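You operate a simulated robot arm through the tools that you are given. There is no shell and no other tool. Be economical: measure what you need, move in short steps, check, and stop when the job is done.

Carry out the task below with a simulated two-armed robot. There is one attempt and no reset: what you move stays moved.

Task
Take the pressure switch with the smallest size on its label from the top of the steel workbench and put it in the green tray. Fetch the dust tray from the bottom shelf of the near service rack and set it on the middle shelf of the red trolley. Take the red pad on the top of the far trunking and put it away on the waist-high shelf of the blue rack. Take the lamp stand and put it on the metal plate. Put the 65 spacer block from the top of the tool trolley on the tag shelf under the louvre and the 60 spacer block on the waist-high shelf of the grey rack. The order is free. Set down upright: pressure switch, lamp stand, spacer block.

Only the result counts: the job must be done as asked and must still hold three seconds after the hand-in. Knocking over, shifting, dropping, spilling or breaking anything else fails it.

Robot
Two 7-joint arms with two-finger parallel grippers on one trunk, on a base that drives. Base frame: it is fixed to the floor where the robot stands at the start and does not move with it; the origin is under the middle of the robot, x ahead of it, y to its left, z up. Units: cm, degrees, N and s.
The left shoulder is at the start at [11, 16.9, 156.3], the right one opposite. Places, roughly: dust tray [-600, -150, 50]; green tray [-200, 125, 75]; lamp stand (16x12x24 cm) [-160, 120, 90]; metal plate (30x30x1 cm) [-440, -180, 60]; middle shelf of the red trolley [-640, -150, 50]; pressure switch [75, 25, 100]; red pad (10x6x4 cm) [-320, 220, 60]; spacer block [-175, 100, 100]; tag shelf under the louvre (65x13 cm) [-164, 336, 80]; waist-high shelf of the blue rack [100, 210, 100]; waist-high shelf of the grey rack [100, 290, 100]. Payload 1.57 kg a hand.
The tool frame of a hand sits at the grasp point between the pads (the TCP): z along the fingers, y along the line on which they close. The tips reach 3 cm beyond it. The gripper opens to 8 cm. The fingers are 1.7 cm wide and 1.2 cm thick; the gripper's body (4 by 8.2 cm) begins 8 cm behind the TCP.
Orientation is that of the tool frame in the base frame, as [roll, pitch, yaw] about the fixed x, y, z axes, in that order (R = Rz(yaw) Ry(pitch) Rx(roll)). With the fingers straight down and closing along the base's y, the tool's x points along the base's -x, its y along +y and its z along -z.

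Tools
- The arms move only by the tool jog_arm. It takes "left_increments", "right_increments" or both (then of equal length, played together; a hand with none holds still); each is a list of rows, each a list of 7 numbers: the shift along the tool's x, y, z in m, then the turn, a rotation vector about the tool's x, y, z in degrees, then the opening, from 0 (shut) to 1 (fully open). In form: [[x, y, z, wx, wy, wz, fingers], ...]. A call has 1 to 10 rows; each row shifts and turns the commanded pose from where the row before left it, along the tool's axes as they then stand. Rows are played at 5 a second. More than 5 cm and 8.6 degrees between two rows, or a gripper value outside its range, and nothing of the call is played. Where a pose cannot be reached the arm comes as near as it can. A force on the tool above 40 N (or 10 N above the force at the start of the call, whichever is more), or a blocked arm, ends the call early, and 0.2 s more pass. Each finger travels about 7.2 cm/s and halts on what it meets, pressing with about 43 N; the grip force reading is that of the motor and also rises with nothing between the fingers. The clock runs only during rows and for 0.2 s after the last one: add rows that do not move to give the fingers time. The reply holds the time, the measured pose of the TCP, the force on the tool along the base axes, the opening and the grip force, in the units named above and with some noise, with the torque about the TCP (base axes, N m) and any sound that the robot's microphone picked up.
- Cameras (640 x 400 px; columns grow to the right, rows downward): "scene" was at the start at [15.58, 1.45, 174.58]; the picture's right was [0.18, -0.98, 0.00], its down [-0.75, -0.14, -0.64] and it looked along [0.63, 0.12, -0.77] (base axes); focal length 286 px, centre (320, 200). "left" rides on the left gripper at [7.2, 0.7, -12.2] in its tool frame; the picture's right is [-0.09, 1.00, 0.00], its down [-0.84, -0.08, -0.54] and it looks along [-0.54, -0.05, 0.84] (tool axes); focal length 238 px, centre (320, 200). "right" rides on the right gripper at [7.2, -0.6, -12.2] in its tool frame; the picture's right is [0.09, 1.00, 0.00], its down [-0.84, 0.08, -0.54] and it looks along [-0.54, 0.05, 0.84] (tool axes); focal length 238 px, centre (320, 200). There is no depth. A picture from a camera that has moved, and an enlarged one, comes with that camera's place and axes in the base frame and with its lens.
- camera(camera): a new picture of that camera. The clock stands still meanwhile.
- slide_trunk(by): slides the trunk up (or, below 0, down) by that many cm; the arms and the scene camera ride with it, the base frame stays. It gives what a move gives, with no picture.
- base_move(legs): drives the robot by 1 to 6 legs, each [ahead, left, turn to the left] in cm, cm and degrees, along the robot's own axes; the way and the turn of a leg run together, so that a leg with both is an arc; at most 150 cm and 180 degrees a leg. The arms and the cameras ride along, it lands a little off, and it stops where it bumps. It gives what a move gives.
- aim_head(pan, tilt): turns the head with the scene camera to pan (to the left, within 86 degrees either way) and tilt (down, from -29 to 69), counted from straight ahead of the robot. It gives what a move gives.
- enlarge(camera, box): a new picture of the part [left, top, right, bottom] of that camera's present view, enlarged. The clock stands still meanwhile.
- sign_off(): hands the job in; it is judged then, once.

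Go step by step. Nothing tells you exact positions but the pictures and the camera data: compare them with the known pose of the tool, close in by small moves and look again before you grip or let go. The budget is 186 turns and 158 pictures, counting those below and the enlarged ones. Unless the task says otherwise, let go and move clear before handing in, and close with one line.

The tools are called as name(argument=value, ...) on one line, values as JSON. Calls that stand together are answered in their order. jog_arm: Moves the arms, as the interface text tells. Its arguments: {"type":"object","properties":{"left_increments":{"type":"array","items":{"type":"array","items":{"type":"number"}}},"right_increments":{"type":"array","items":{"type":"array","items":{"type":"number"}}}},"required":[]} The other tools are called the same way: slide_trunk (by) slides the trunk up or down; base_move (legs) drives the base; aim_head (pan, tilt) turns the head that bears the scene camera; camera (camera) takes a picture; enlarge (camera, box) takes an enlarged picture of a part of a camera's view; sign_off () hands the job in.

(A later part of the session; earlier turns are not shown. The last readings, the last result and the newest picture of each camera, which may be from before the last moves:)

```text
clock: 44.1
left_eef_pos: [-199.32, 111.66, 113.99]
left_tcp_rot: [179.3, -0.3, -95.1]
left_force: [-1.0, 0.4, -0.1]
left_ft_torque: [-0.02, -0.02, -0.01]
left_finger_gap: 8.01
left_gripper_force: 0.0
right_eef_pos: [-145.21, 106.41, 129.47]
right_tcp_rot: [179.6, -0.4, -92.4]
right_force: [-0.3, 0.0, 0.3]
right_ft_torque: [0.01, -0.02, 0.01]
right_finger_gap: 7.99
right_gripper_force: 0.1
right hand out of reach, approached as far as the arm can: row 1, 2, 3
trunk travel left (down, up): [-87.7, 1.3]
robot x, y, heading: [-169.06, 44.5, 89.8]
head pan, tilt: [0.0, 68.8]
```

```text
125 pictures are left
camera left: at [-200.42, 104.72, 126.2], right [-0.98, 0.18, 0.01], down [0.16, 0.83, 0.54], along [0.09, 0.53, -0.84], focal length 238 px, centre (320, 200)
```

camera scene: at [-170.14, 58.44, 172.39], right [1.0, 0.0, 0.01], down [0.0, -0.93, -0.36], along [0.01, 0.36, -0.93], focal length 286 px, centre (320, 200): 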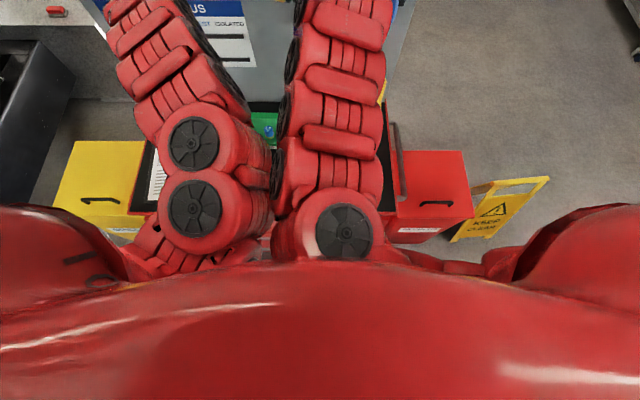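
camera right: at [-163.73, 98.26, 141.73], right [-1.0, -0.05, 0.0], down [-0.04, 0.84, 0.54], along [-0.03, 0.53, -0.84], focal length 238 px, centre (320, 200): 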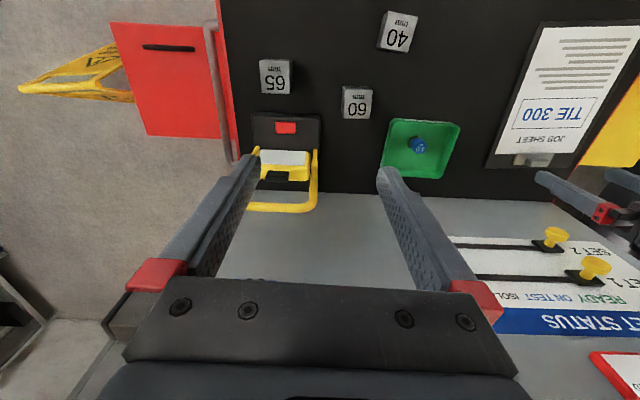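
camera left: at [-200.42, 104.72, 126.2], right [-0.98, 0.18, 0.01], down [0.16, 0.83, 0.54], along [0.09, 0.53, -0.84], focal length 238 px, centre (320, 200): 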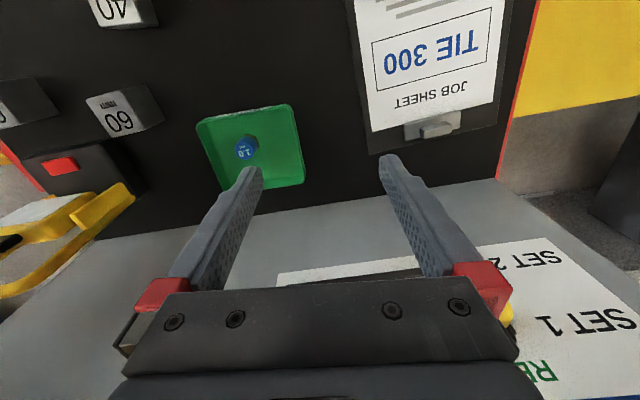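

base_move(legs=[[-6, -16, 0]])

jog_arm(left_increments=[[-0.005, -0.04, 0, 0, 0, 0, 1], [-0.008, -0.04, 0, 0, 0, 0, 1], [-0.007, -0.036, 0, 0, 0, 0, 1], [0, 0, 0, 0, 0, 0, 1]])

camera(camera="left")

```text
clock: 45.6
left_eef_pos: [-183.57, 105.64, 113.94]
left_tcp_rot: [179.4, -0.4, -95.0]
left_force: [-0.9, 1.0, 0.6]
left_ft_torque: [-0.02, 0.0, -0.01]
left_finger_gap: 8.0
left_gripper_force: 0.1
right_eef_pos: [-129.38, 100.57, 129.39]
right_tcp_rot: [179.8, -0.5, -92.2]
right_force: [0.0, 0.5, 0.2]
right_ft_torque: [-0.03, 0.02, -0.01]
right_finger_gap: 7.98
right_gripper_force: 0.0
trunk travel left (down, up): [-87.7, 1.3]
robot x, y, heading: [-153.15, 38.45, 90.0]
head pan, tilt: [0.0, 68.8]
```

```text
clock: 46.6
left_eef_pos: [-171.64, 106.6, 113.85]
left_tcp_rot: [179.3, -0.5, -95.0]
left_force: [-0.2, 0.0, 0.2]
left_ft_torque: [0.0, -0.05, 0.0]
left_finger_gap: 8.04
left_gripper_force: 0.0
right_eef_pos: [-129.2, 100.53, 129.37]
right_tcp_rot: [179.7, -0.4, -92.4]
right_force: [-0.2, -0.4, -0.6]
right_ft_torque: [-0.01, 0.0, 0.0]
right_finger_gap: 8.01
right_gripper_force: 0.1
trunk travel left (down, up): [-87.7, 1.3]
robot x, y, heading: [-152.71, 38.92, 89.8]
head pan, tilt: [0.0, 68.8]
```

```text
124 pictures are left
camera left: at [-172.74, 99.69, 126.02], right [-0.98, 0.18, 0.01], down [0.16, 0.83, 0.54], along [0.09, 0.53, -0.84], focal length 238 px, centre (320, 200)
```

left: 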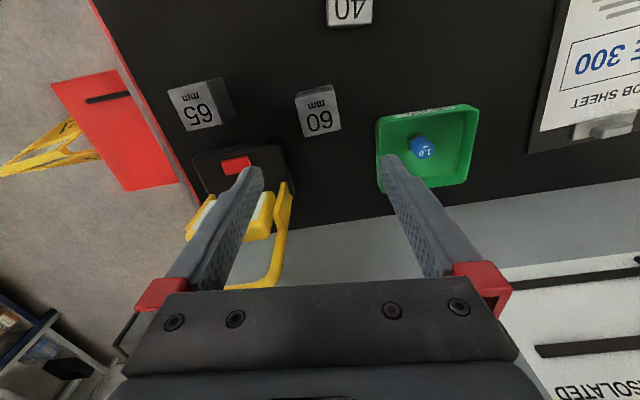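

enlarge(camera="left", box=[150, 50, 390, 200])

```text
2.67 times, centred on (270, 125) of left
camera zoom: at [-172.74, 99.69, 126.02], right [-0.98, 0.18, 0.01], down [0.16, 0.83, 0.54], along [0.09, 0.53, -0.84], focal length 636 px, centre (453, 400)
```

zoom: 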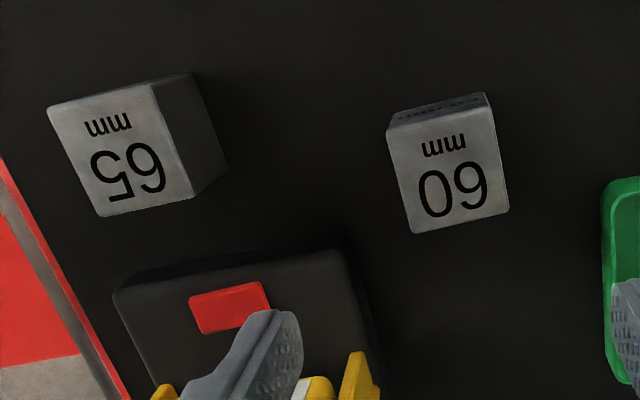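

jog_arm(left_increments=[[-0.006, 0, 0, 0, 0, -5.5, 1], [0, 0, 0.04, 0, 0, 0, 1], [0, 0, 0.04, 0, 0, 0, 1], [0, 0, 0.03, 0, 0, 0, 1], [0, 0, 0, 0, 0, 0, 1]])

camera(camera="left")

```text
clock: 47.8
left_eef_pos: [-171.71, 106.93, 103.03]
left_tcp_rot: [179.4, -0.3, -89.4]
left_force: [0.5, 0.7, 0.4]
left_ft_torque: [-0.02, -0.02, 0.0]
left_finger_gap: 7.98
left_gripper_force: 0.1
right_eef_pos: [-129.28, 100.4, 129.3]
right_tcp_rot: [179.7, -0.5, -92.3]
right_force: [0.2, 1.2, 0.0]
right_ft_torque: [0.01, 0.04, -0.02]
right_finger_gap: 7.99
right_gripper_force: 0.1
trunk travel left (down, up): [-87.7, 1.3]
robot x, y, heading: [-152.74, 38.64, 89.8]
head pan, tilt: [0.0, 68.8]
```

```text
122 pictures are left
camera left: at [-172.08, 99.98, 114.97], right [-1.0, 0.08, 0.01], down [0.08, 0.84, 0.54], along [0.04, 0.53, -0.84], focal length 238 px, centre (320, 200)
```

left: 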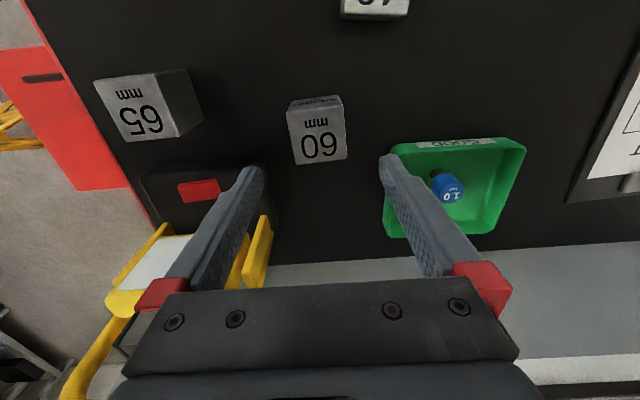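

jog_arm(left_increments=[[-0.003, -0.002, 0.03, 0, 0, 0, 1], [0, 0, 0.04, 0, 0, 0, 1], [0, 0, 0.03, 0, 0, 0, 1], [0, 0, 0, 0, 0, 0, 1]])

camera(camera="left")

```text
clock: 48.8
left_eef_pos: [-171.49, 106.43, 94.22]
left_tcp_rot: [179.3, -0.3, -89.5]
left_force: [0.5, -0.2, -0.5]
left_ft_torque: [-0.03, 0.01, 0.0]
left_finger_gap: 8.01
left_gripper_force: 0.1
left hand out of reach, approached as far as the arm can: row 3
right_eef_pos: [-129.12, 100.57, 129.34]
right_tcp_rot: [179.7, -0.3, -92.3]
right_force: [0.8, -0.7, -0.2]
right_ft_torque: [0.01, 0.0, -0.01]
right_finger_gap: 8.01
right_gripper_force: 0.1
trunk travel left (down, up): [-87.7, 1.3]
robot x, y, heading: [-153.15, 38.33, 89.9]
head pan, tilt: [0.0, 68.8]
```

```text
121 pictures are left
camera left: at [-171.85, 99.57, 106.34], right [-1.0, 0.08, 0.01], down [0.08, 0.84, 0.54], along [0.04, 0.54, -0.84], focal length 238 px, centre (320, 200)
```

left: 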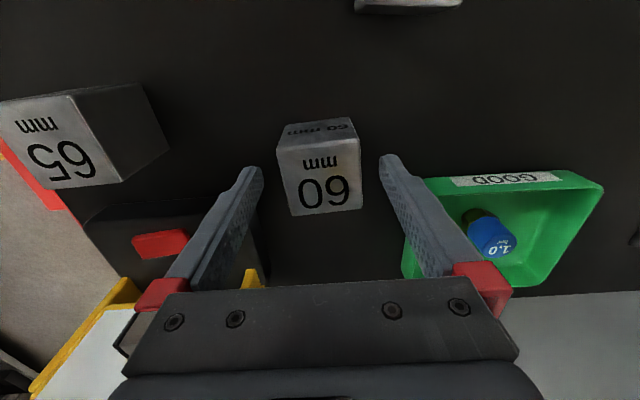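

base_move(legs=[[0.8, 0, 0]])

slide_trunk(by=-5)

camera(camera="left")

```text
clock: 49.5
left_eef_pos: [-171.52, 107.07, 94.38]
left_tcp_rot: [179.3, -0.2, -89.5]
left_force: [0.6, 0.1, -0.1]
left_ft_torque: [0.04, -0.02, 0.01]
left_finger_gap: 8.0
left_gripper_force: 0.0
right_eef_pos: [-129.16, 101.08, 129.52]
right_tcp_rot: [179.7, -0.3, -92.3]
right_force: [1.2, -0.4, -0.1]
right_ft_torque: [0.0, -0.02, 0.0]
right_finger_gap: 8.01
right_gripper_force: 0.0
trunk travel left (down, up): [-87.7, 1.3]
robot x, y, heading: [-152.94, 39.77, 89.8]
head pan, tilt: [0.0, 68.8]
```

```text
clock: 50.5
left_eef_pos: [-171.45, 107.42, 89.24]
left_tcp_rot: [179.3, -0.3, -89.5]
left_force: [0.5, 0.3, -0.2]
left_ft_torque: [-0.02, -0.01, 0.0]
left_finger_gap: 7.99
left_gripper_force: 0.1
right_eef_pos: [-129.12, 101.19, 124.44]
right_tcp_rot: [179.6, -0.4, -92.3]
right_force: [0.3, -0.1, -0.1]
right_ft_torque: [-0.01, 0.05, 0.01]
right_finger_gap: 8.02
right_gripper_force: 0.1
trunk travel left (down, up): [-82.7, 6.3]
robot x, y, heading: [-153.02, 39.81, 90.0]
head pan, tilt: [0.0, 68.8]
```

```text
120 pictures are left
camera left: at [-171.9, 100.36, 101.34], right [-1.0, 0.08, 0.01], down [0.08, 0.84, 0.54], along [0.04, 0.54, -0.84], focal length 238 px, centre (320, 200)
```

left: 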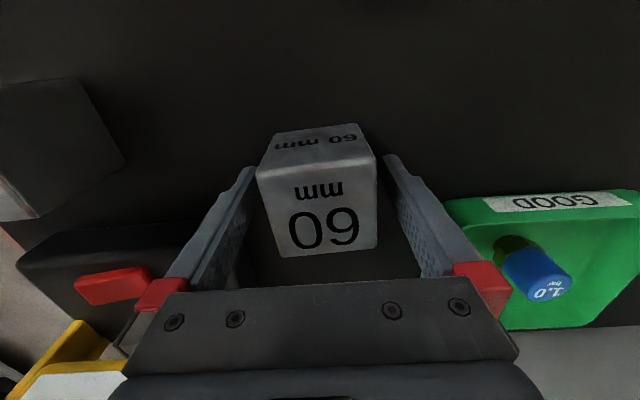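

The fingers straddle the 60 block; closing.

jog_arm(left_increments=[[0, 0, 0, 0, 0, 0, 0.6], [0, 0, 0, 0, 0, 0, 0.3], [0, 0, 0, 0, 0, 0, 0], [0, 0, 0, 0, 0, 0, 0], [0, 0, 0, 0, 0, 0, 0]])

slide_trunk(by=5)

jog_arm(left_increments=[[0, 0, -0.03, 0, 0, 0, 0], [0, 0, -0.04, 0, 0, 0, 0], [0, 0, -0.04, 0, 0, 0, 0], [0, 0, -0.04, 0, 0, 0, 0], [0, 0, -0.02, 0, 0, 0, 0], [0, 0, 0, 0, 0, 0, 0]])

camera(camera="left")

```text
clock: 51.7
left_eef_pos: [-171.51, 107.35, 89.28]
left_tcp_rot: [179.3, -0.3, -89.5]
left_force: [0.1, 1.2, 3.9]
left_ft_torque: [-0.2, -0.23, 0.0]
left_finger_gap: 5.5
left_gripper_force: 43.2
right_eef_pos: [-129.17, 101.21, 124.4]
right_tcp_rot: [179.8, -0.4, -92.3]
right_force: [0.7, 0.1, 0.2]
right_ft_torque: [-0.01, 0.0, 0.0]
right_finger_gap: 8.0
right_gripper_force: 0.2
trunk travel left (down, up): [-82.7, 6.3]
robot x, y, heading: [-152.96, 39.5, 89.7]
head pan, tilt: [0.0, 68.8]
```

```text
clock: 52.6
left_eef_pos: [-171.49, 107.46, 94.15]
left_tcp_rot: [179.3, -0.5, -89.5]
left_force: [-0.9, 0.7, -4.8]
left_ft_torque: [0.01, 0.03, 0.02]
left_finger_gap: 5.5
left_gripper_force: 43.3
right_eef_pos: [-129.23, 101.38, 129.3]
right_tcp_rot: [179.7, -0.5, -92.3]
right_force: [-0.6, 0.1, -0.7]
right_ft_torque: [0.0, -0.02, 0.0]
right_finger_gap: 8.0
right_gripper_force: 0.0
trunk travel left (down, up): [-87.7, 1.3]
robot x, y, heading: [-152.66, 39.34, 89.9]
head pan, tilt: [0.0, 68.8]
```

```text
clock: 54.0
left_eef_pos: [-171.31, 107.45, 111.22]
left_tcp_rot: [179.4, -0.4, -89.4]
left_force: [0.1, -0.5, -4.1]
left_ft_torque: [0.0, 0.01, -0.01]
left_finger_gap: 5.49
left_gripper_force: 43.4
right_eef_pos: [-129.24, 101.39, 129.29]
right_tcp_rot: [179.7, -0.6, -92.4]
right_force: [-0.7, 0.3, -0.6]
right_ft_torque: [0.02, -0.01, 0.0]
right_finger_gap: 7.98
right_gripper_force: 0.0
trunk travel left (down, up): [-87.7, 1.3]
robot x, y, heading: [-152.5, 39.75, 89.6]
head pan, tilt: [0.0, 68.8]
```

```text
119 pictures are left
camera left: at [-171.71, 100.46, 123.31], right [-1.0, 0.08, 0.01], down [0.08, 0.84, 0.54], along [0.04, 0.53, -0.84], focal length 238 px, centre (320, 200)
```

left: 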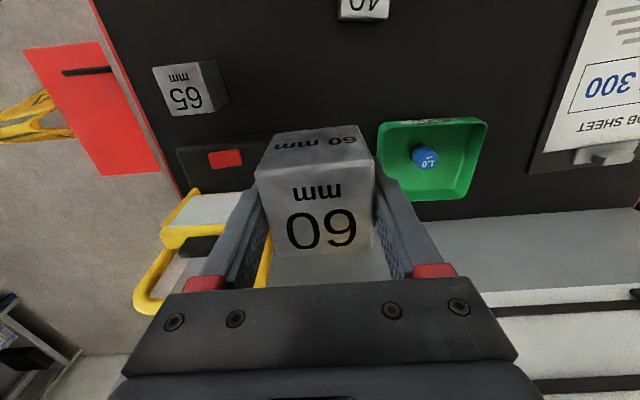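

Held. Now I'll shift the base left so the right hand is over the 65 block.

base_move(legs=[[0.5, 26, 0]])

camera(camera="right")

```text
clock: 55.9
left_eef_pos: [-196.96, 107.98, 111.22]
left_tcp_rot: [179.2, -0.3, -89.4]
left_force: [0.3, 1.1, -4.1]
left_ft_torque: [0.02, -0.02, -0.01]
left_finger_gap: 5.49
left_gripper_force: 43.0
right_eef_pos: [-154.88, 101.89, 129.27]
right_tcp_rot: [179.7, -0.5, -92.4]
right_force: [-0.4, 0.1, -0.2]
right_ft_torque: [0.01, 0.0, 0.0]
right_finger_gap: 7.99
right_gripper_force: 0.1
trunk travel left (down, up): [-87.7, 1.3]
robot x, y, heading: [-178.69, 40.14, 89.9]
head pan, tilt: [0.0, 68.8]
```

```text
118 pictures are left
camera right: at [-154.53, 94.73, 141.56], right [-1.0, -0.05, 0.01], down [-0.04, 0.84, 0.54], along [-0.03, 0.53, -0.84], focal length 238 px, centre (320, 200)
```

right: 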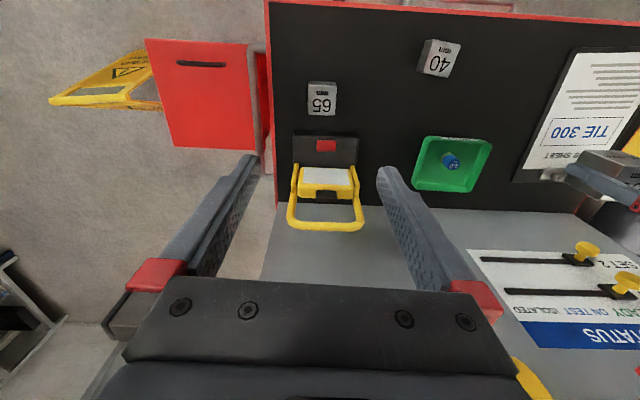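

jog_arm(right_increments=[[-0.011, 0.003, 0.02, 0, 0, -3.5, 1], [0, 0, 0.045, 0, 0, 0, 1], [0, 0, 0.045, 0, 0, 0, 1], [0, 0, 0.045, 0, 0, 0, 1], [0, 0, 0.045, 0, 0, 0, 1], [0, 0, 0.04, 0, 0, 0, 1], [0, 0, 0.04, 0, 0, 0, 1], [0, 0, 0, 0, 0, 0, 1]])

camera(camera="right")

```text
clock: 57.6
left_eef_pos: [-197.11, 107.91, 111.27]
left_tcp_rot: [179.4, -0.3, -89.4]
left_force: [-0.3, -0.6, -5.4]
left_ft_torque: [-0.03, 0.02, -0.01]
left_finger_gap: 5.46
left_gripper_force: 43.0
right_eef_pos: [-155.14, 104.3, 118.71]
right_tcp_rot: [179.7, -0.4, -88.8]
right_force: [0.1, -0.6, 0.6]
right_ft_torque: [0.02, -0.01, 0.0]
right_finger_gap: 7.99
right_gripper_force: 0.1
right hand out of reach, approached as far as the arm can: row 2, 3, 4, 5, 6
trunk travel left (down, up): [-87.7, 1.3]
robot x, y, heading: [-178.9, 39.96, 89.8]
head pan, tilt: [0.0, 68.8]
```

```text
117 pictures are left
camera right: at [-154.25, 97.2, 130.93], right [-0.99, -0.11, 0.01], down [-0.09, 0.84, 0.54], along [-0.07, 0.53, -0.84], focal length 238 px, centre (320, 200)
```

right: 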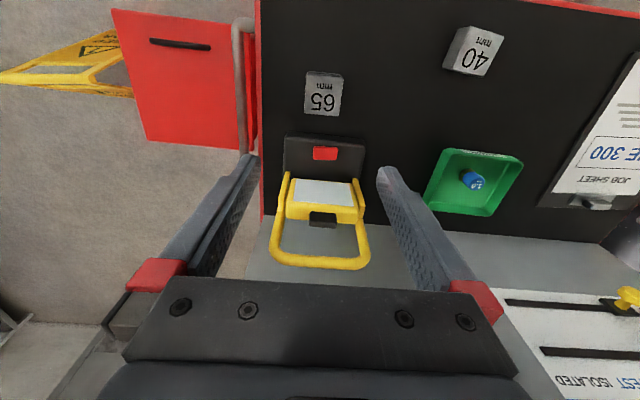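

The right arm stalls in this posture. I'll back the base 8 cm and try with the arm more extended.

base_move(legs=[[-9, -8, 0]])

jog_arm(right_increments=[[-0.04, 0.02, 0, 0, 0, 0, 1], [-0.04, 0.03, 0, 0, 0, 0, 1], [0, 0.03, 0, 0, 0, 0, 1], [0, 0, 0.03, 0, 0, 0, 1], [0, 0, 0.03, 0, 0, 0, 1], [0, 0, 0.02, 0, 0, 0, 1], [0, 0, 0, 0, 0, 0, 1]])

camera(camera="scene")

```text
clock: 58.9
left_eef_pos: [-189.29, 99.1, 111.16]
left_tcp_rot: [179.4, -0.5, -89.5]
left_force: [-0.1, 0.2, -5.0]
left_ft_torque: [0.03, -0.01, 0.01]
left_finger_gap: 5.49
left_gripper_force: 43.0
right_eef_pos: [-147.13, 95.55, 118.6]
right_tcp_rot: [179.8, -0.5, -88.7]
right_force: [0.4, 0.1, 0.4]
right_ft_torque: [-0.01, -0.02, 0.0]
right_finger_gap: 7.99
right_gripper_force: 0.1
trunk travel left (down, up): [-87.7, 1.3]
robot x, y, heading: [-171.15, 31.19, 90.0]
head pan, tilt: [0.0, 68.8]
```

```text
clock: 60.5
left_eef_pos: [-189.15, 99.02, 111.22]
left_tcp_rot: [179.3, -0.3, -89.5]
left_force: [-0.1, 1.0, -4.2]
left_ft_torque: [-0.01, 0.04, 0.04]
left_finger_gap: 5.47
left_gripper_force: 43.3
right_eef_pos: [-155.35, 103.26, 110.59]
right_tcp_rot: [179.7, -0.6, -88.9]
right_force: [0.5, 0.5, -0.1]
right_ft_torque: [-0.04, -0.03, 0.0]
right_finger_gap: 7.99
right_gripper_force: 0.1
trunk travel left (down, up): [-87.7, 1.3]
robot x, y, heading: [-170.83, 31.21, 89.7]
head pan, tilt: [0.0, 68.8]
```

```text
116 pictures are left
camera scene: at [-170.8, 44.95, 172.39], right [1.0, 0.0, 0.0], down [0.0, -0.93, -0.36], along [0.0, 0.36, -0.93], focal length 286 px, centre (320, 200)
```

scene: 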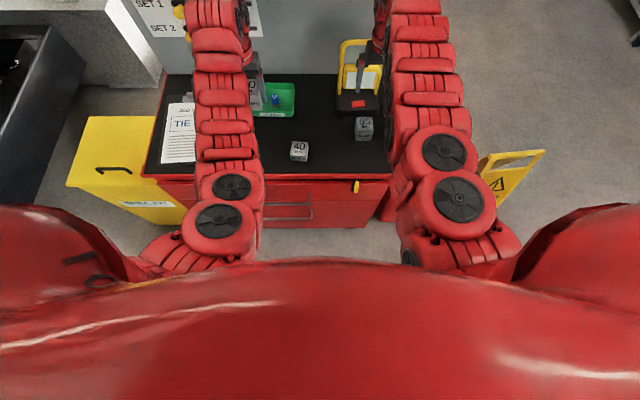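

That works; the right hand is above the 65 block. Continuing down and checking.

jog_arm(right_increments=[[0, 0, 0.04, 0, 0, 0, 1], [0, 0, 0.04, 0, 0, 0, 1], [0, 0, 0.03, 0, 0, 0, 1], [0, 0, 0, 0, 0, 0, 1]])

camera(camera="right")

```text
clock: 61.5
left_eef_pos: [-189.19, 99.05, 111.29]
left_tcp_rot: [179.2, -0.4, -89.4]
left_force: [0.3, 0.2, -4.7]
left_ft_torque: [-0.03, 0.0, 0.02]
left_finger_gap: 5.48
left_gripper_force: 42.6
right_eef_pos: [-155.6, 100.02, 101.22]
right_tcp_rot: [179.6, -0.4, -88.9]
right_force: [-0.1, -0.3, 0.0]
right_ft_torque: [0.03, 0.01, 0.0]
right_finger_gap: 7.98
right_gripper_force: 0.0
right hand out of reach, approached as far as the arm can: row 1, 2, 3
trunk travel left (down, up): [-87.7, 1.3]
robot x, y, heading: [-170.54, 31.08, 89.7]
head pan, tilt: [0.0, 68.8]
```

```text
115 pictures are left
camera right: at [-154.66, 92.93, 113.39], right [-0.99, -0.11, 0.01], down [-0.09, 0.84, 0.54], along [-0.07, 0.53, -0.84], focal length 238 px, centre (320, 200)
```

right: 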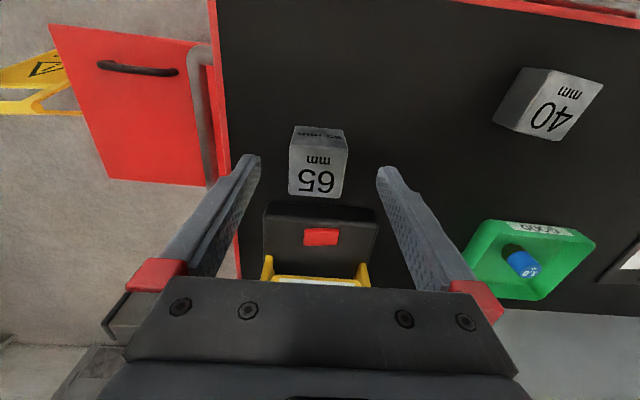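

base_move(legs=[[3.2, 0.2, 0]])

slide_trunk(by=-5)

enlarge(camera="right", box=[200, 100, 440, 250])

```text
clock: 62.3
left_eef_pos: [-189.34, 101.73, 111.58]
left_tcp_rot: [179.3, -0.1, -89.6]
left_force: [0.1, -0.2, -4.6]
left_ft_torque: [0.06, 0.01, 0.01]
left_finger_gap: 5.51
left_gripper_force: 42.7
right_eef_pos: [-155.62, 102.78, 101.41]
right_tcp_rot: [179.7, -0.1, -88.8]
right_force: [0.2, -0.5, 0.6]
right_ft_torque: [0.06, 0.03, -0.02]
right_finger_gap: 7.97
right_gripper_force: 0.0
trunk travel left (down, up): [-87.7, 1.3]
robot x, y, heading: [-170.78, 34.21, 89.4]
head pan, tilt: [0.0, 68.8]
```

```text
clock: 63.2
left_eef_pos: [-189.43, 102.27, 106.24]
left_tcp_rot: [179.5, -0.4, -89.5]
left_force: [-0.3, 0.0, -4.6]
left_ft_torque: [0.05, -0.01, 0.02]
left_finger_gap: 5.49
left_gripper_force: 42.6
right_eef_pos: [-155.63, 103.29, 96.22]
right_tcp_rot: [179.6, -0.4, -88.8]
right_force: [-1.5, 0.3, 0.1]
right_ft_torque: [-0.02, 0.0, 0.0]
right_finger_gap: 7.99
right_gripper_force: 0.0
trunk travel left (down, up): [-82.7, 6.3]
robot x, y, heading: [-171.04, 34.18, 89.6]
head pan, tilt: [0.0, 68.8]
```

```text
2.67 times, centred on (320, 175) of right
camera zoom: at [-154.84, 96.07, 108.37], right [-0.99, -0.11, 0.01], down [-0.09, 0.84, 0.54], along [-0.07, 0.53, -0.84], focal length 636 px, centre (320, 267)
```

zoom: 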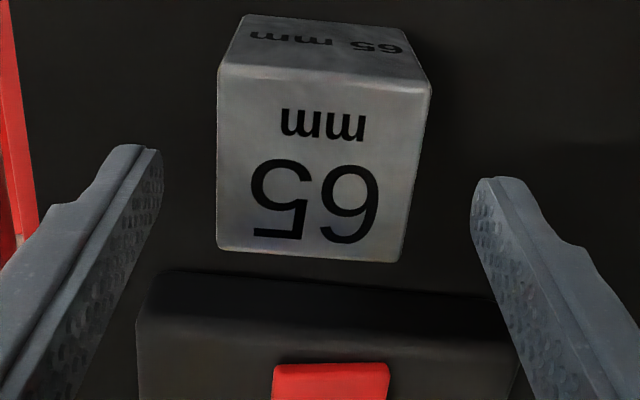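

slide_trunk(by=-6.5)

camera(camera="right")

```text
clock: 64.3
left_eef_pos: [-189.36, 102.21, 99.71]
left_tcp_rot: [179.5, -0.4, -89.5]
left_force: [0.2, -0.3, -5.1]
left_ft_torque: [0.02, 0.03, -0.01]
left_finger_gap: 5.49
left_gripper_force: 42.5
right_eef_pos: [-155.59, 103.16, 89.55]
right_tcp_rot: [179.6, -0.4, -88.9]
right_force: [-0.8, -0.2, -0.2]
right_ft_torque: [-0.01, -0.03, 0.02]
right_finger_gap: 7.99
right_gripper_force: 0.0
trunk travel left (down, up): [-76.2, 12.8]
robot x, y, heading: [-170.85, 34.44, 90.1]
head pan, tilt: [0.0, 68.8]
```

```text
113 pictures are left
camera right: at [-154.84, 96.05, 101.88], right [-0.99, -0.11, 0.01], down [-0.09, 0.84, 0.54], along [-0.07, 0.53, -0.84], focal length 238 px, centre (320, 200)
```

right: 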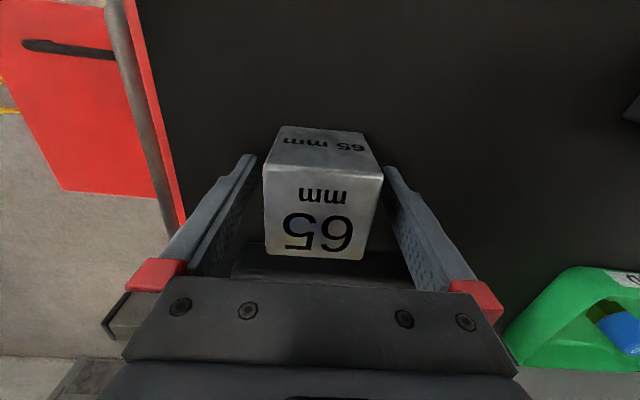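

jog_arm(right_increments=[[0, 0, 0, 0, 0, 0, 0.6], [0, 0, 0, 0, 0, 0, 0.3], [0, 0, 0, 0, 0, 0, 0], [0, 0, 0, 0, 0, 0, 0], [0, 0, 0, 0, 0, 0, 0]])

slide_trunk(by=12.5)

jog_arm(right_increments=[[0, 0, -0.03, 0, 0, 0, 0], [0, 0, -0.03, 0, 0, 0, 0], [0, 0, -0.03, 0, 0, 0, 0], [0, 0, -0.03, 0, 0, 0, 0], [0, 0, 0, 0, 0, 0, 0]])

camera(camera="right")

```text
clock: 65.5
left_eef_pos: [-189.21, 102.16, 99.79]
left_tcp_rot: [179.3, -0.4, -89.5]
left_force: [0.4, -0.5, -5.3]
left_ft_torque: [-0.03, -0.01, -0.02]
left_finger_gap: 5.46
left_gripper_force: 43.0
right_eef_pos: [-155.56, 103.25, 89.7]
right_tcp_rot: [179.8, -0.4, -88.8]
right_force: [1.9, 0.1, 3.0]
right_ft_torque: [-0.2, -0.34, 0.08]
right_finger_gap: 5.46
right_gripper_force: 43.2
trunk travel left (down, up): [-76.2, 12.8]
robot x, y, heading: [-171.07, 34.23, 89.5]
head pan, tilt: [0.0, 68.8]
```

```text
clock: 67.0
left_eef_pos: [-189.28, 102.22, 112.1]
left_tcp_rot: [179.4, -0.5, -89.5]
left_force: [-0.8, -0.6, -3.8]
left_ft_torque: [0.0, -0.01, -0.01]
left_finger_gap: 5.48
left_gripper_force: 42.4
right_eef_pos: [-155.63, 103.23, 102.06]
right_tcp_rot: [179.8, -0.5, -88.9]
right_force: [0.3, -0.2, -5.3]
right_ft_torque: [0.01, 0.02, -0.02]
right_finger_gap: 5.49
right_gripper_force: 42.9
trunk travel left (down, up): [-88.7, 0.3]
robot x, y, heading: [-171.05, 34.35, 89.7]
head pan, tilt: [0.0, 68.8]
```

```text
clock: 68.2
left_eef_pos: [-189.3, 102.21, 112.12]
left_tcp_rot: [179.3, -0.4, -89.5]
left_force: [0.3, -0.1, -5.0]
left_ft_torque: [-0.02, 0.0, 0.02]
left_finger_gap: 5.48
left_gripper_force: 42.9
right_eef_pos: [-155.34, 103.3, 114.05]
right_tcp_rot: [179.6, -0.5, -88.8]
right_force: [-0.2, -0.4, -6.4]
right_ft_torque: [-0.02, 0.02, 0.01]
right_finger_gap: 5.48
right_gripper_force: 42.7
trunk travel left (down, up): [-88.7, 0.3]
robot x, y, heading: [-170.7, 34.24, 90.0]
head pan, tilt: [0.0, 68.8]
```

```text
112 pictures are left
camera right: at [-154.54, 96.14, 126.29], right [-0.99, -0.11, 0.01], down [-0.09, 0.84, 0.53], along [-0.07, 0.53, -0.84], focal length 238 px, centre (320, 200)
```

right: 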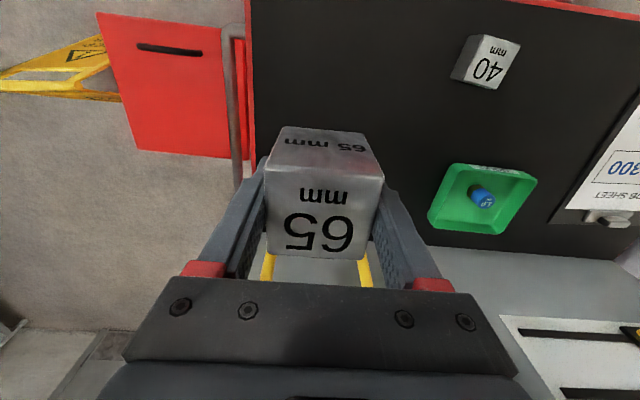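

Both blocks are held. I'll back out and go round the trolley's right side toward the louvre.

base_move(legs=[[-36, 0, 0], [0, -118, 0], [145, 0, 0], [75, 0, 0]])

aim_head(pan=50, tilt=25)

camera(camera="scene")

aim_head(pan=-60, tilt=25)

camera(camera="scene")

```text
clock: 79.8
left_eef_pos: [-72.52, 140.39, 112.47]
left_tcp_rot: [179.3, -0.2, -89.1]
left_force: [-0.6, -0.9, -4.9]
left_ft_torque: [0.06, -0.02, 0.0]
left_finger_gap: 5.49
left_gripper_force: 42.8
right_eef_pos: [-38.61, 141.74, 114.34]
right_tcp_rot: [179.7, -0.4, -88.5]
right_force: [0.5, -0.5, -4.9]
right_ft_torque: [0.01, -0.02, 0.04]
right_finger_gap: 5.48
right_gripper_force: 43.2
trunk travel left (down, up): [-88.7, 0.3]
robot x, y, heading: [-53.61, 73.44, 90.1]
head pan, tilt: [0.0, 68.8]
stopped in leg 3: the robot was blocked; the commanded pose is now the measured one
```

```text
clock: 81.0
left_eef_pos: [-72.52, 141.12, 112.32]
left_tcp_rot: [179.3, -0.4, -89.1]
left_force: [-0.2, 0.1, -4.0]
left_ft_torque: [-0.03, -0.02, 0.03]
left_finger_gap: 5.46
left_gripper_force: 43.0
right_eef_pos: [-38.66, 142.16, 114.17]
right_tcp_rot: [179.6, -0.5, -88.5]
right_force: [-0.7, 1.5, -5.2]
right_ft_torque: [-0.02, 0.05, -0.01]
right_finger_gap: 5.47
right_gripper_force: 42.8
trunk travel left (down, up): [-88.7, 0.3]
robot x, y, heading: [-53.99, 73.54, 90.0]
head pan, tilt: [50.0, 25.0]
```

```text
111 pictures are left
camera scene: at [-60.86, 87.33, 179.34], right [0.64, 0.77, 0.0], down [0.32, -0.27, -0.91], along [-0.7, 0.58, -0.42], focal length 286 px, centre (320, 200)
```

scene: 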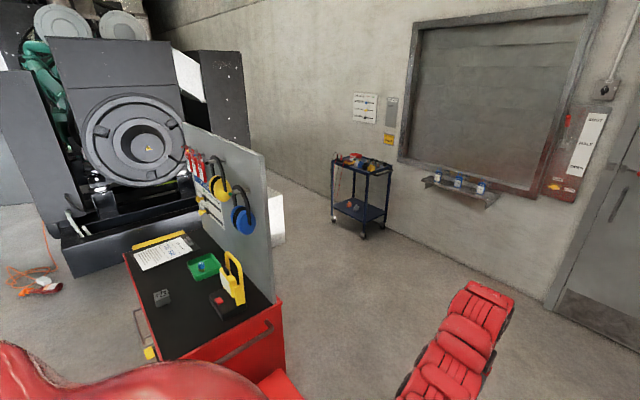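

```text
clock: 82.9
left_eef_pos: [-72.46, 141.18, 112.19]
left_tcp_rot: [179.2, -0.4, -89.3]
left_force: [0.4, 0.2, -5.7]
left_ft_torque: [0.03, 0.01, -0.01]
left_finger_gap: 5.49
left_gripper_force: 42.9
right_eef_pos: [-38.64, 142.36, 114.08]
right_tcp_rot: [179.7, -0.6, -88.4]
right_force: [-0.6, -0.4, -5.5]
right_ft_torque: [0.03, 0.02, 0.02]
right_finger_gap: 5.47
right_gripper_force: 43.4
trunk travel left (down, up): [-88.7, 0.3]
robot x, y, heading: [-54.02, 73.15, 90.2]
head pan, tilt: [-60.0, 25.0]
```

```text
110 pictures are left
camera scene: at [-45.83, 86.24, 179.33], right [0.5, -0.86, 0.0], down [-0.37, -0.21, -0.91], along [0.78, 0.45, -0.42], focal length 286 px, centre (320, 200)
```

scene: 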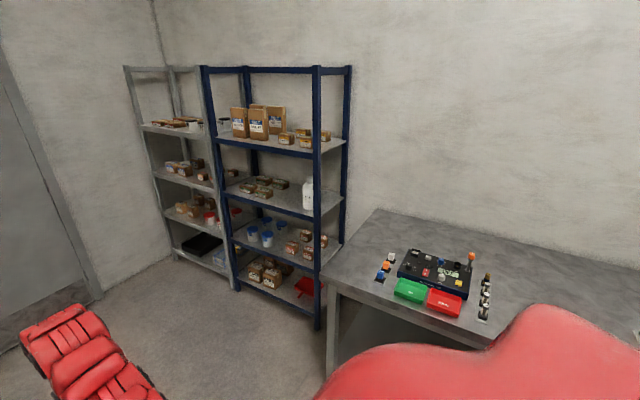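

Blocked by something low, likely the caution sign. Let me look down.

aim_head(pan=30, tilt=66)

camera(camera="scene")

camera(camera="left")

```text
clock: 84.5
left_eef_pos: [-72.43, 141.18, 112.08]
left_tcp_rot: [179.3, -0.4, -89.2]
left_force: [0.5, -0.3, -4.5]
left_ft_torque: [-0.02, 0.0, 0.0]
left_finger_gap: 5.48
left_gripper_force: 43.7
right_eef_pos: [-38.72, 142.33, 114.02]
right_tcp_rot: [179.8, -0.5, -88.5]
right_force: [0.0, 0.3, -5.0]
right_ft_torque: [0.01, 0.0, -0.02]
right_finger_gap: 5.49
right_gripper_force: 43.1
trunk travel left (down, up): [-88.7, 0.3]
robot x, y, heading: [-53.64, 73.33, 90.3]
head pan, tilt: [30.0, 66.0]
```

```text
109 pictures are left
camera scene: at [-56.78, 86.73, 173.66], right [0.87, 0.5, 0.0], down [0.46, -0.79, -0.41], along [-0.2, 0.35, -0.91], focal length 286 px, centre (320, 200)
```

scene: 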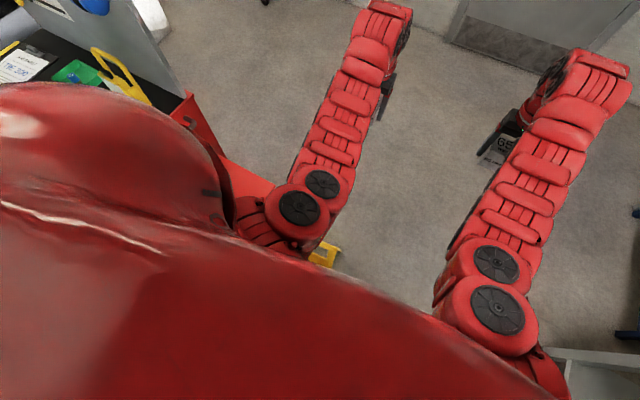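

```text
108 pictures are left
camera left: at [-72.86, 134.15, 124.3], right [-1.0, 0.08, 0.01], down [0.07, 0.84, 0.53], along [0.03, 0.53, -0.84], focal length 238 px, centre (320, 200)
```

left: 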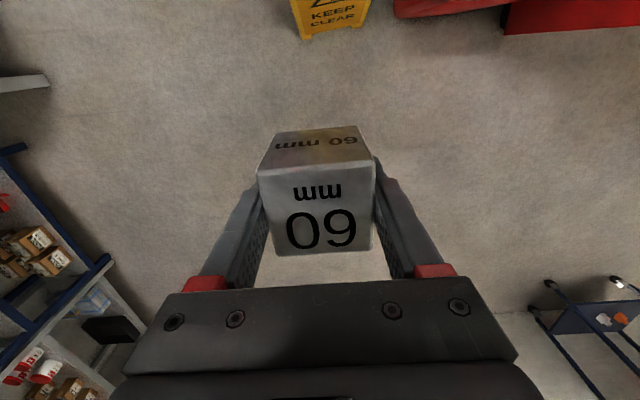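

base_move(legs=[[-30, 0, 0]])

aim_head(pan=15, tilt=55)

camera(camera="scene")

```text
clock: 86.6
left_eef_pos: [-72.53, 110.99, 112.08]
left_tcp_rot: [179.3, -0.6, -89.2]
left_force: [0.3, 0.1, -4.7]
left_ft_torque: [0.01, 0.0, 0.04]
left_finger_gap: 5.45
left_gripper_force: 43.1
right_eef_pos: [-38.66, 112.15, 114.0]
right_tcp_rot: [179.8, -0.6, -88.4]
right_force: [0.7, -0.3, -5.8]
right_ft_torque: [0.01, 0.03, -0.01]
right_finger_gap: 5.5
right_gripper_force: 43.2
trunk travel left (down, up): [-88.7, 0.3]
robot x, y, heading: [-53.81, 43.15, 90.1]
head pan, tilt: [30.0, 66.0]
```

```text
clock: 87.3
left_eef_pos: [-72.61, 110.78, 112.21]
left_tcp_rot: [179.3, -0.5, -89.2]
left_force: [-0.1, -0.8, -4.7]
left_ft_torque: [0.04, 0.02, 0.01]
left_finger_gap: 5.45
left_gripper_force: 43.1
right_eef_pos: [-38.55, 112.17, 114.01]
right_tcp_rot: [179.7, -0.5, -88.4]
right_force: [0.1, 0.0, -5.5]
right_ft_torque: [0.03, 0.01, 0.0]
right_finger_gap: 5.49
right_gripper_force: 43.2
trunk travel left (down, up): [-88.7, 0.3]
robot x, y, heading: [-53.46, 43.33, 90.0]
head pan, tilt: [15.0, 55.0]
```

```text
107 pictures are left
camera scene: at [-55.61, 58.14, 174.94], right [0.96, 0.26, 0.0], down [0.22, -0.79, -0.57], along [-0.15, 0.55, -0.82], focal length 286 px, centre (320, 200)
```

scene: 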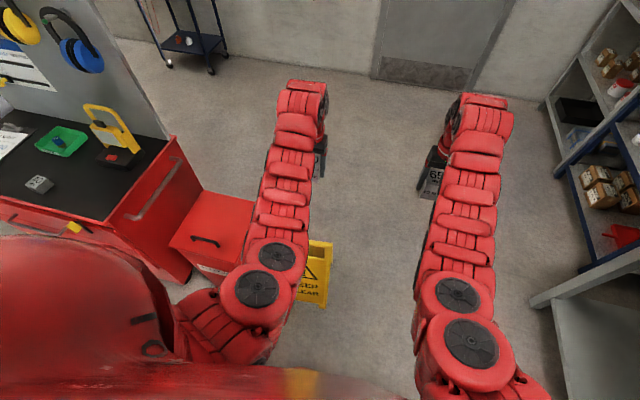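

The sign is still standing in its place (about x −91…−66, y 102…128). I'll use a wider corridor.

base_move(legs=[[0, -34, 0], [150, 0, 0], [0, 90, 0]])

aim_head(pan=20, tilt=35)

camera(camera="scene")

```text
clock: 101.0
left_eef_pos: [-129.73, 260.87, 112.3]
left_tcp_rot: [179.4, -0.4, -89.1]
left_force: [0.4, 0.8, -4.9]
left_ft_torque: [-0.01, 0.01, -0.03]
left_finger_gap: 5.48
left_gripper_force: 42.8
right_eef_pos: [-95.85, 262.03, 114.1]
right_tcp_rot: [179.7, -0.7, -88.3]
right_force: [-0.8, 0.6, -5.4]
right_ft_torque: [-0.04, 0.01, -0.01]
right_finger_gap: 5.48
right_gripper_force: 42.6
trunk travel left (down, up): [-88.7, 0.3]
robot x, y, heading: [-110.95, 192.77, 90.2]
head pan, tilt: [15.0, 55.0]
```

```text
clock: 101.8
left_eef_pos: [-129.74, 260.83, 112.21]
left_tcp_rot: [179.4, -0.4, -89.1]
left_force: [0.2, 0.8, -4.7]
left_ft_torque: [0.01, 0.01, 0.01]
left_finger_gap: 5.51
left_gripper_force: 42.5
right_eef_pos: [-95.83, 262.1, 114.05]
right_tcp_rot: [179.7, -0.6, -88.5]
right_force: [0.1, 0.0, -4.9]
right_ft_torque: [-0.02, 0.03, 0.0]
right_finger_gap: 5.47
right_gripper_force: 43.0
trunk travel left (down, up): [-88.7, 0.3]
robot x, y, heading: [-111.02, 193.05, 90.1]
head pan, tilt: [20.0, 35.0]
```

```text
106 pictures are left
camera scene: at [-114.07, 209.55, 177.74], right [0.94, 0.35, 0.0], down [0.2, -0.54, -0.82], along [-0.28, 0.77, -0.58], focal length 286 px, centre (320, 200)
```

scene: 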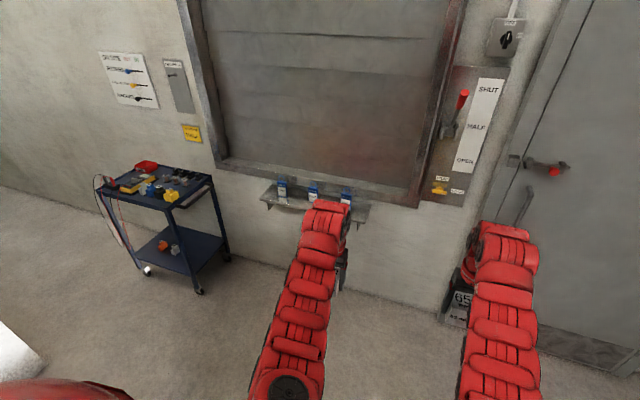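

enlarge(camera="scene", box=[230, 140, 430, 265])

```text
3.20 times, centred on (330, 202) of scene
camera zoom: at [-114.07, 209.55, 177.74], right [0.94, 0.35, 0.0], down [0.2, -0.54, -0.82], along [-0.28, 0.77, -0.58], focal length 915 px, centre (288, 192)
```

zoom: 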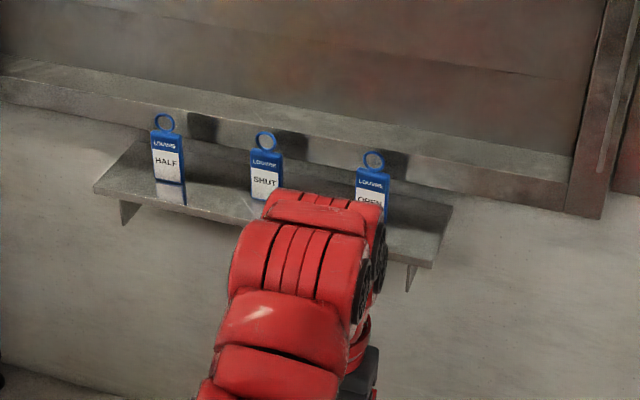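

The shelf has tags HALF, SHUT and OPEN, with a free gap around x≈−155 between SHUT and OPEN. I'll retract the left hand and extend and lower the right, then approach.

jog_arm(left_increments=[[0.03, 0, 0.02, 0, 0, 0, 0], [0.03, 0, 0.02, 0, 0, 0, 0], [0.03, 0, 0.015, 0, 0, 0, 0], [0.01, 0, 0, 0, 0, 0, 0], [0, 0, 0, 0, 0, 0, 0]], right_increments=[[0, 0, 0.03, 0, 0, 0, 0], [0, 0, 0.03, 0, 0, 0, 0], [0, 0, 0.03, 0, 0, 0, 0], [0, 0, 0, 0, 0, 0, 0], [0, 0, 0, 0, 0, 0, 0]])

base_move(legs=[[0, 59, 0], [40, 0, 0]])

camera(camera="right")

aim_head(pan=0, tilt=50)

camera(camera="scene")

```text
clock: 103.0
left_eef_pos: [-129.61, 250.8, 106.65]
left_tcp_rot: [179.4, -0.5, -89.1]
left_force: [-0.6, -0.3, -5.0]
left_ft_torque: [0.03, 0.01, -0.03]
left_finger_gap: 5.48
left_gripper_force: 42.7
right_eef_pos: [-95.89, 261.95, 105.06]
right_tcp_rot: [179.8, -0.5, -88.5]
right_force: [-0.7, 0.2, -5.3]
right_ft_torque: [0.01, -0.05, -0.02]
right_finger_gap: 5.47
right_gripper_force: 43.1
trunk travel left (down, up): [-88.7, 0.3]
robot x, y, heading: [-111.5, 193.07, 90.4]
head pan, tilt: [20.0, 35.0]
```

```text
clock: 108.5
left_eef_pos: [-188.97, 291.05, 106.78]
left_tcp_rot: [179.5, -0.4, -88.8]
left_force: [-0.4, 0.4, -5.6]
left_ft_torque: [-0.01, 0.01, 0.0]
left_finger_gap: 5.51
left_gripper_force: 43.0
right_eef_pos: [-155.3, 302.15, 105.22]
right_tcp_rot: [179.7, -0.5, -88.3]
right_force: [-0.1, -0.6, -5.2]
right_ft_torque: [-0.02, 0.04, -0.01]
right_finger_gap: 5.49
right_gripper_force: 43.0
trunk travel left (down, up): [-88.7, 0.3]
robot x, y, heading: [-170.46, 233.04, 90.3]
head pan, tilt: [20.0, 35.0]
```

```text
104 pictures are left
camera right: at [-154.44, 295.07, 117.41], right [-0.99, -0.12, 0.01], down [-0.1, 0.84, 0.53], along [-0.07, 0.53, -0.85], focal length 238 px, centre (320, 200)
```

right: 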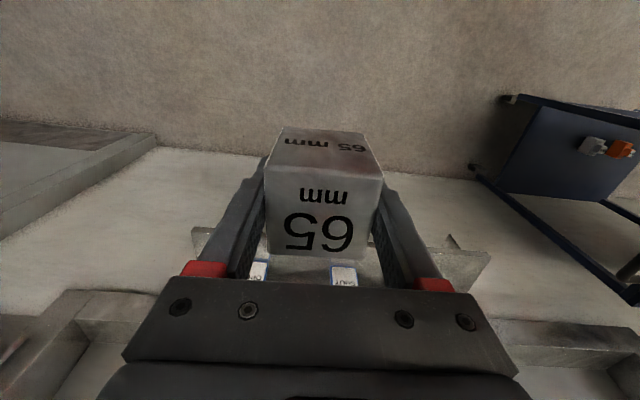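

```text
clock: 109.3
left_eef_pos: [-188.89, 291.15, 106.73]
left_tcp_rot: [179.3, -0.5, -89.0]
left_force: [0.4, 0.6, -4.5]
left_ft_torque: [-0.01, 0.0, -0.02]
left_finger_gap: 5.5
left_gripper_force: 42.7
right_eef_pos: [-155.28, 302.29, 105.05]
right_tcp_rot: [179.6, -0.6, -88.4]
right_force: [0.3, -0.2, -5.6]
right_ft_torque: [-0.01, 0.02, 0.0]
right_finger_gap: 5.48
right_gripper_force: 43.2
trunk travel left (down, up): [-88.7, 0.3]
robot x, y, heading: [-169.86, 233.42, 90.3]
head pan, tilt: [0.0, 50.0]
```

```text
103 pictures are left
camera scene: at [-170.29, 249.36, 175.58], right [1.0, 0.01, 0.0], down [0.0, -0.77, -0.64], along [0.0, 0.64, -0.77], focal length 286 px, centre (320, 200)
```

scene: 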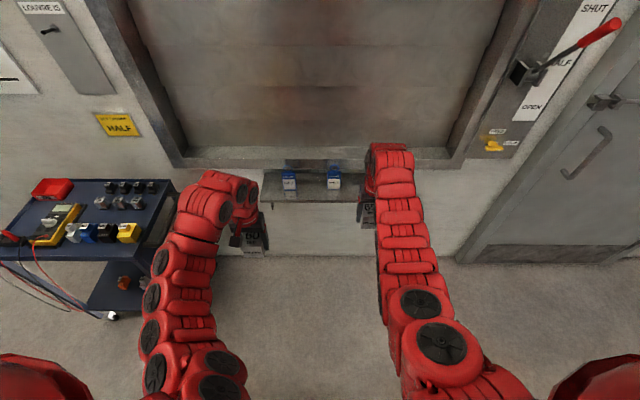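

base_move(legs=[[24, 0, 0]])

camera(camera="right")

camera(camera="scene")

```text
clock: 111.1
left_eef_pos: [-189.05, 314.91, 106.9]
left_tcp_rot: [179.4, -0.4, -89.0]
left_force: [-0.2, -0.5, -5.1]
left_ft_torque: [-0.02, -0.01, 0.01]
left_finger_gap: 5.48
left_gripper_force: 42.9
right_eef_pos: [-155.41, 326.03, 105.21]
right_tcp_rot: [179.7, -0.6, -88.2]
right_force: [-0.9, 0.0, -5.0]
right_ft_torque: [-0.02, 0.01, 0.0]
right_finger_gap: 5.46
right_gripper_force: 42.7
trunk travel left (down, up): [-88.7, 0.3]
robot x, y, heading: [-170.34, 257.35, 90.1]
head pan, tilt: [0.0, 50.0]
```

```text
102 pictures are left
camera right: at [-154.58, 318.97, 117.42], right [-0.99, -0.12, 0.01], down [-0.1, 0.84, 0.53], along [-0.07, 0.53, -0.85], focal length 238 px, centre (320, 200)
```

right: 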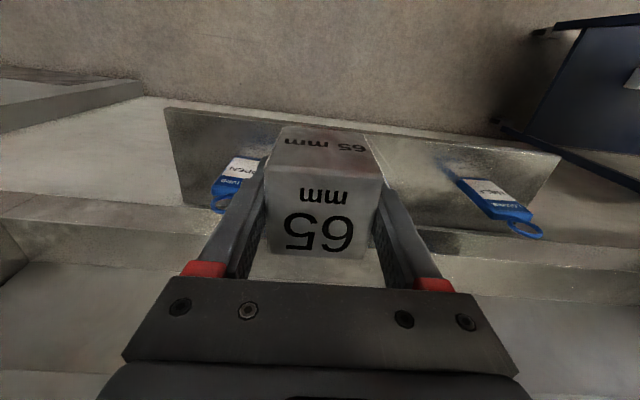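

```text
101 pictures are left
camera scene: at [-170.42, 273.05, 175.6], right [1.0, 0.01, 0.0], down [0.0, -0.77, -0.64], along [0.0, 0.64, -0.77], focal length 286 px, centre (320, 200)
```

scene: 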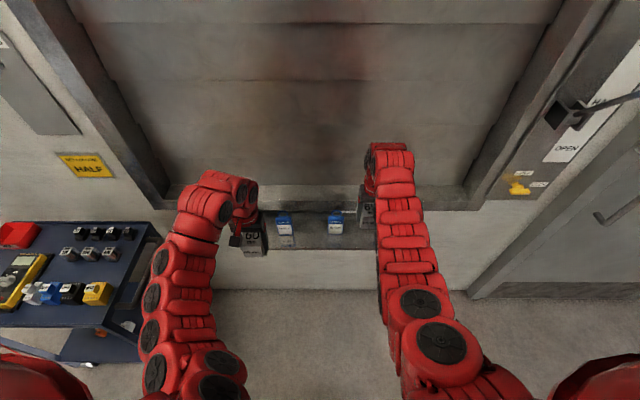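

base_move(legs=[[6.3, 0, 0]])

slide_trunk(by=-15)

camera(camera="right")

camera(camera="scene")

```text
clock: 112.1
left_eef_pos: [-189.12, 320.77, 107.11]
left_tcp_rot: [179.3, -0.2, -89.0]
left_force: [-0.5, 0.3, -4.0]
left_ft_torque: [0.08, 0.01, -0.02]
left_finger_gap: 5.47
left_gripper_force: 42.6
right_eef_pos: [-155.41, 331.89, 105.54]
right_tcp_rot: [179.7, -0.3, -88.3]
right_force: [1.2, -0.6, -4.6]
right_ft_torque: [0.05, -0.01, -0.01]
right_finger_gap: 5.49
right_gripper_force: 43.2
trunk travel left (down, up): [-88.7, 0.3]
robot x, y, heading: [-170.35, 263.45, 90.1]
head pan, tilt: [0.0, 50.0]
```

```text
clock: 113.8
left_eef_pos: [-189.1, 321.08, 91.75]
left_tcp_rot: [179.3, -0.5, -89.0]
left_force: [-0.4, 0.6, -5.8]
left_ft_torque: [0.03, 0.01, -0.03]
left_finger_gap: 5.45
left_gripper_force: 43.2
right_eef_pos: [-155.37, 332.4, 90.03]
right_tcp_rot: [179.7, -0.6, -88.3]
right_force: [-0.7, 0.1, -4.7]
right_ft_torque: [-0.03, -0.03, -0.01]
right_finger_gap: 5.48
right_gripper_force: 43.2
trunk travel left (down, up): [-73.7, 15.3]
robot x, y, heading: [-170.51, 263.28, 90.1]
head pan, tilt: [0.0, 50.0]
```

```text
100 pictures are left
camera right: at [-154.63, 325.27, 102.35], right [-0.99, -0.12, 0.01], down [-0.1, 0.84, 0.53], along [-0.07, 0.53, -0.85], focal length 238 px, centre (320, 200)
```

right: 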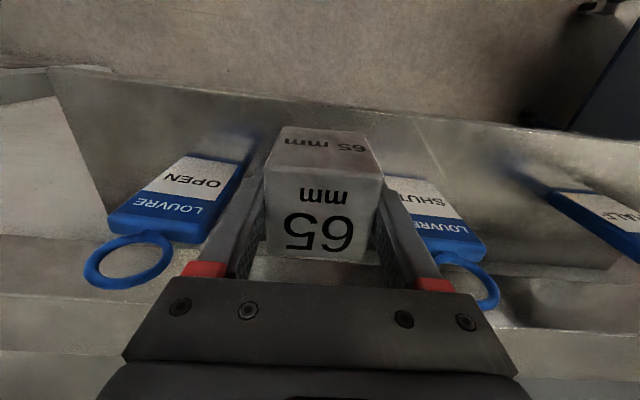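

```text
99 pictures are left
camera scene: at [-170.46, 279.41, 160.58], right [1.0, 0.01, 0.0], down [0.0, -0.77, -0.64], along [0.0, 0.64, -0.77], focal length 286 px, centre (320, 200)
```

scene: 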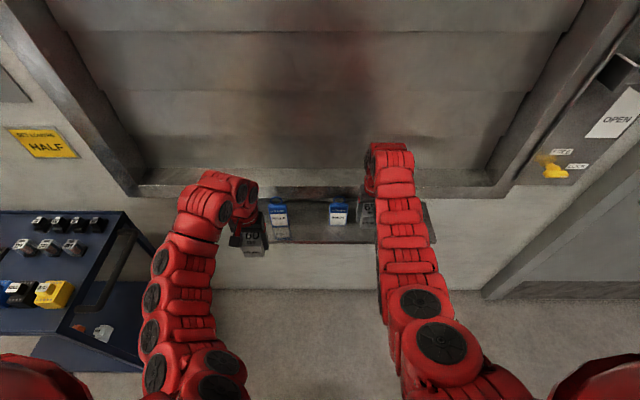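

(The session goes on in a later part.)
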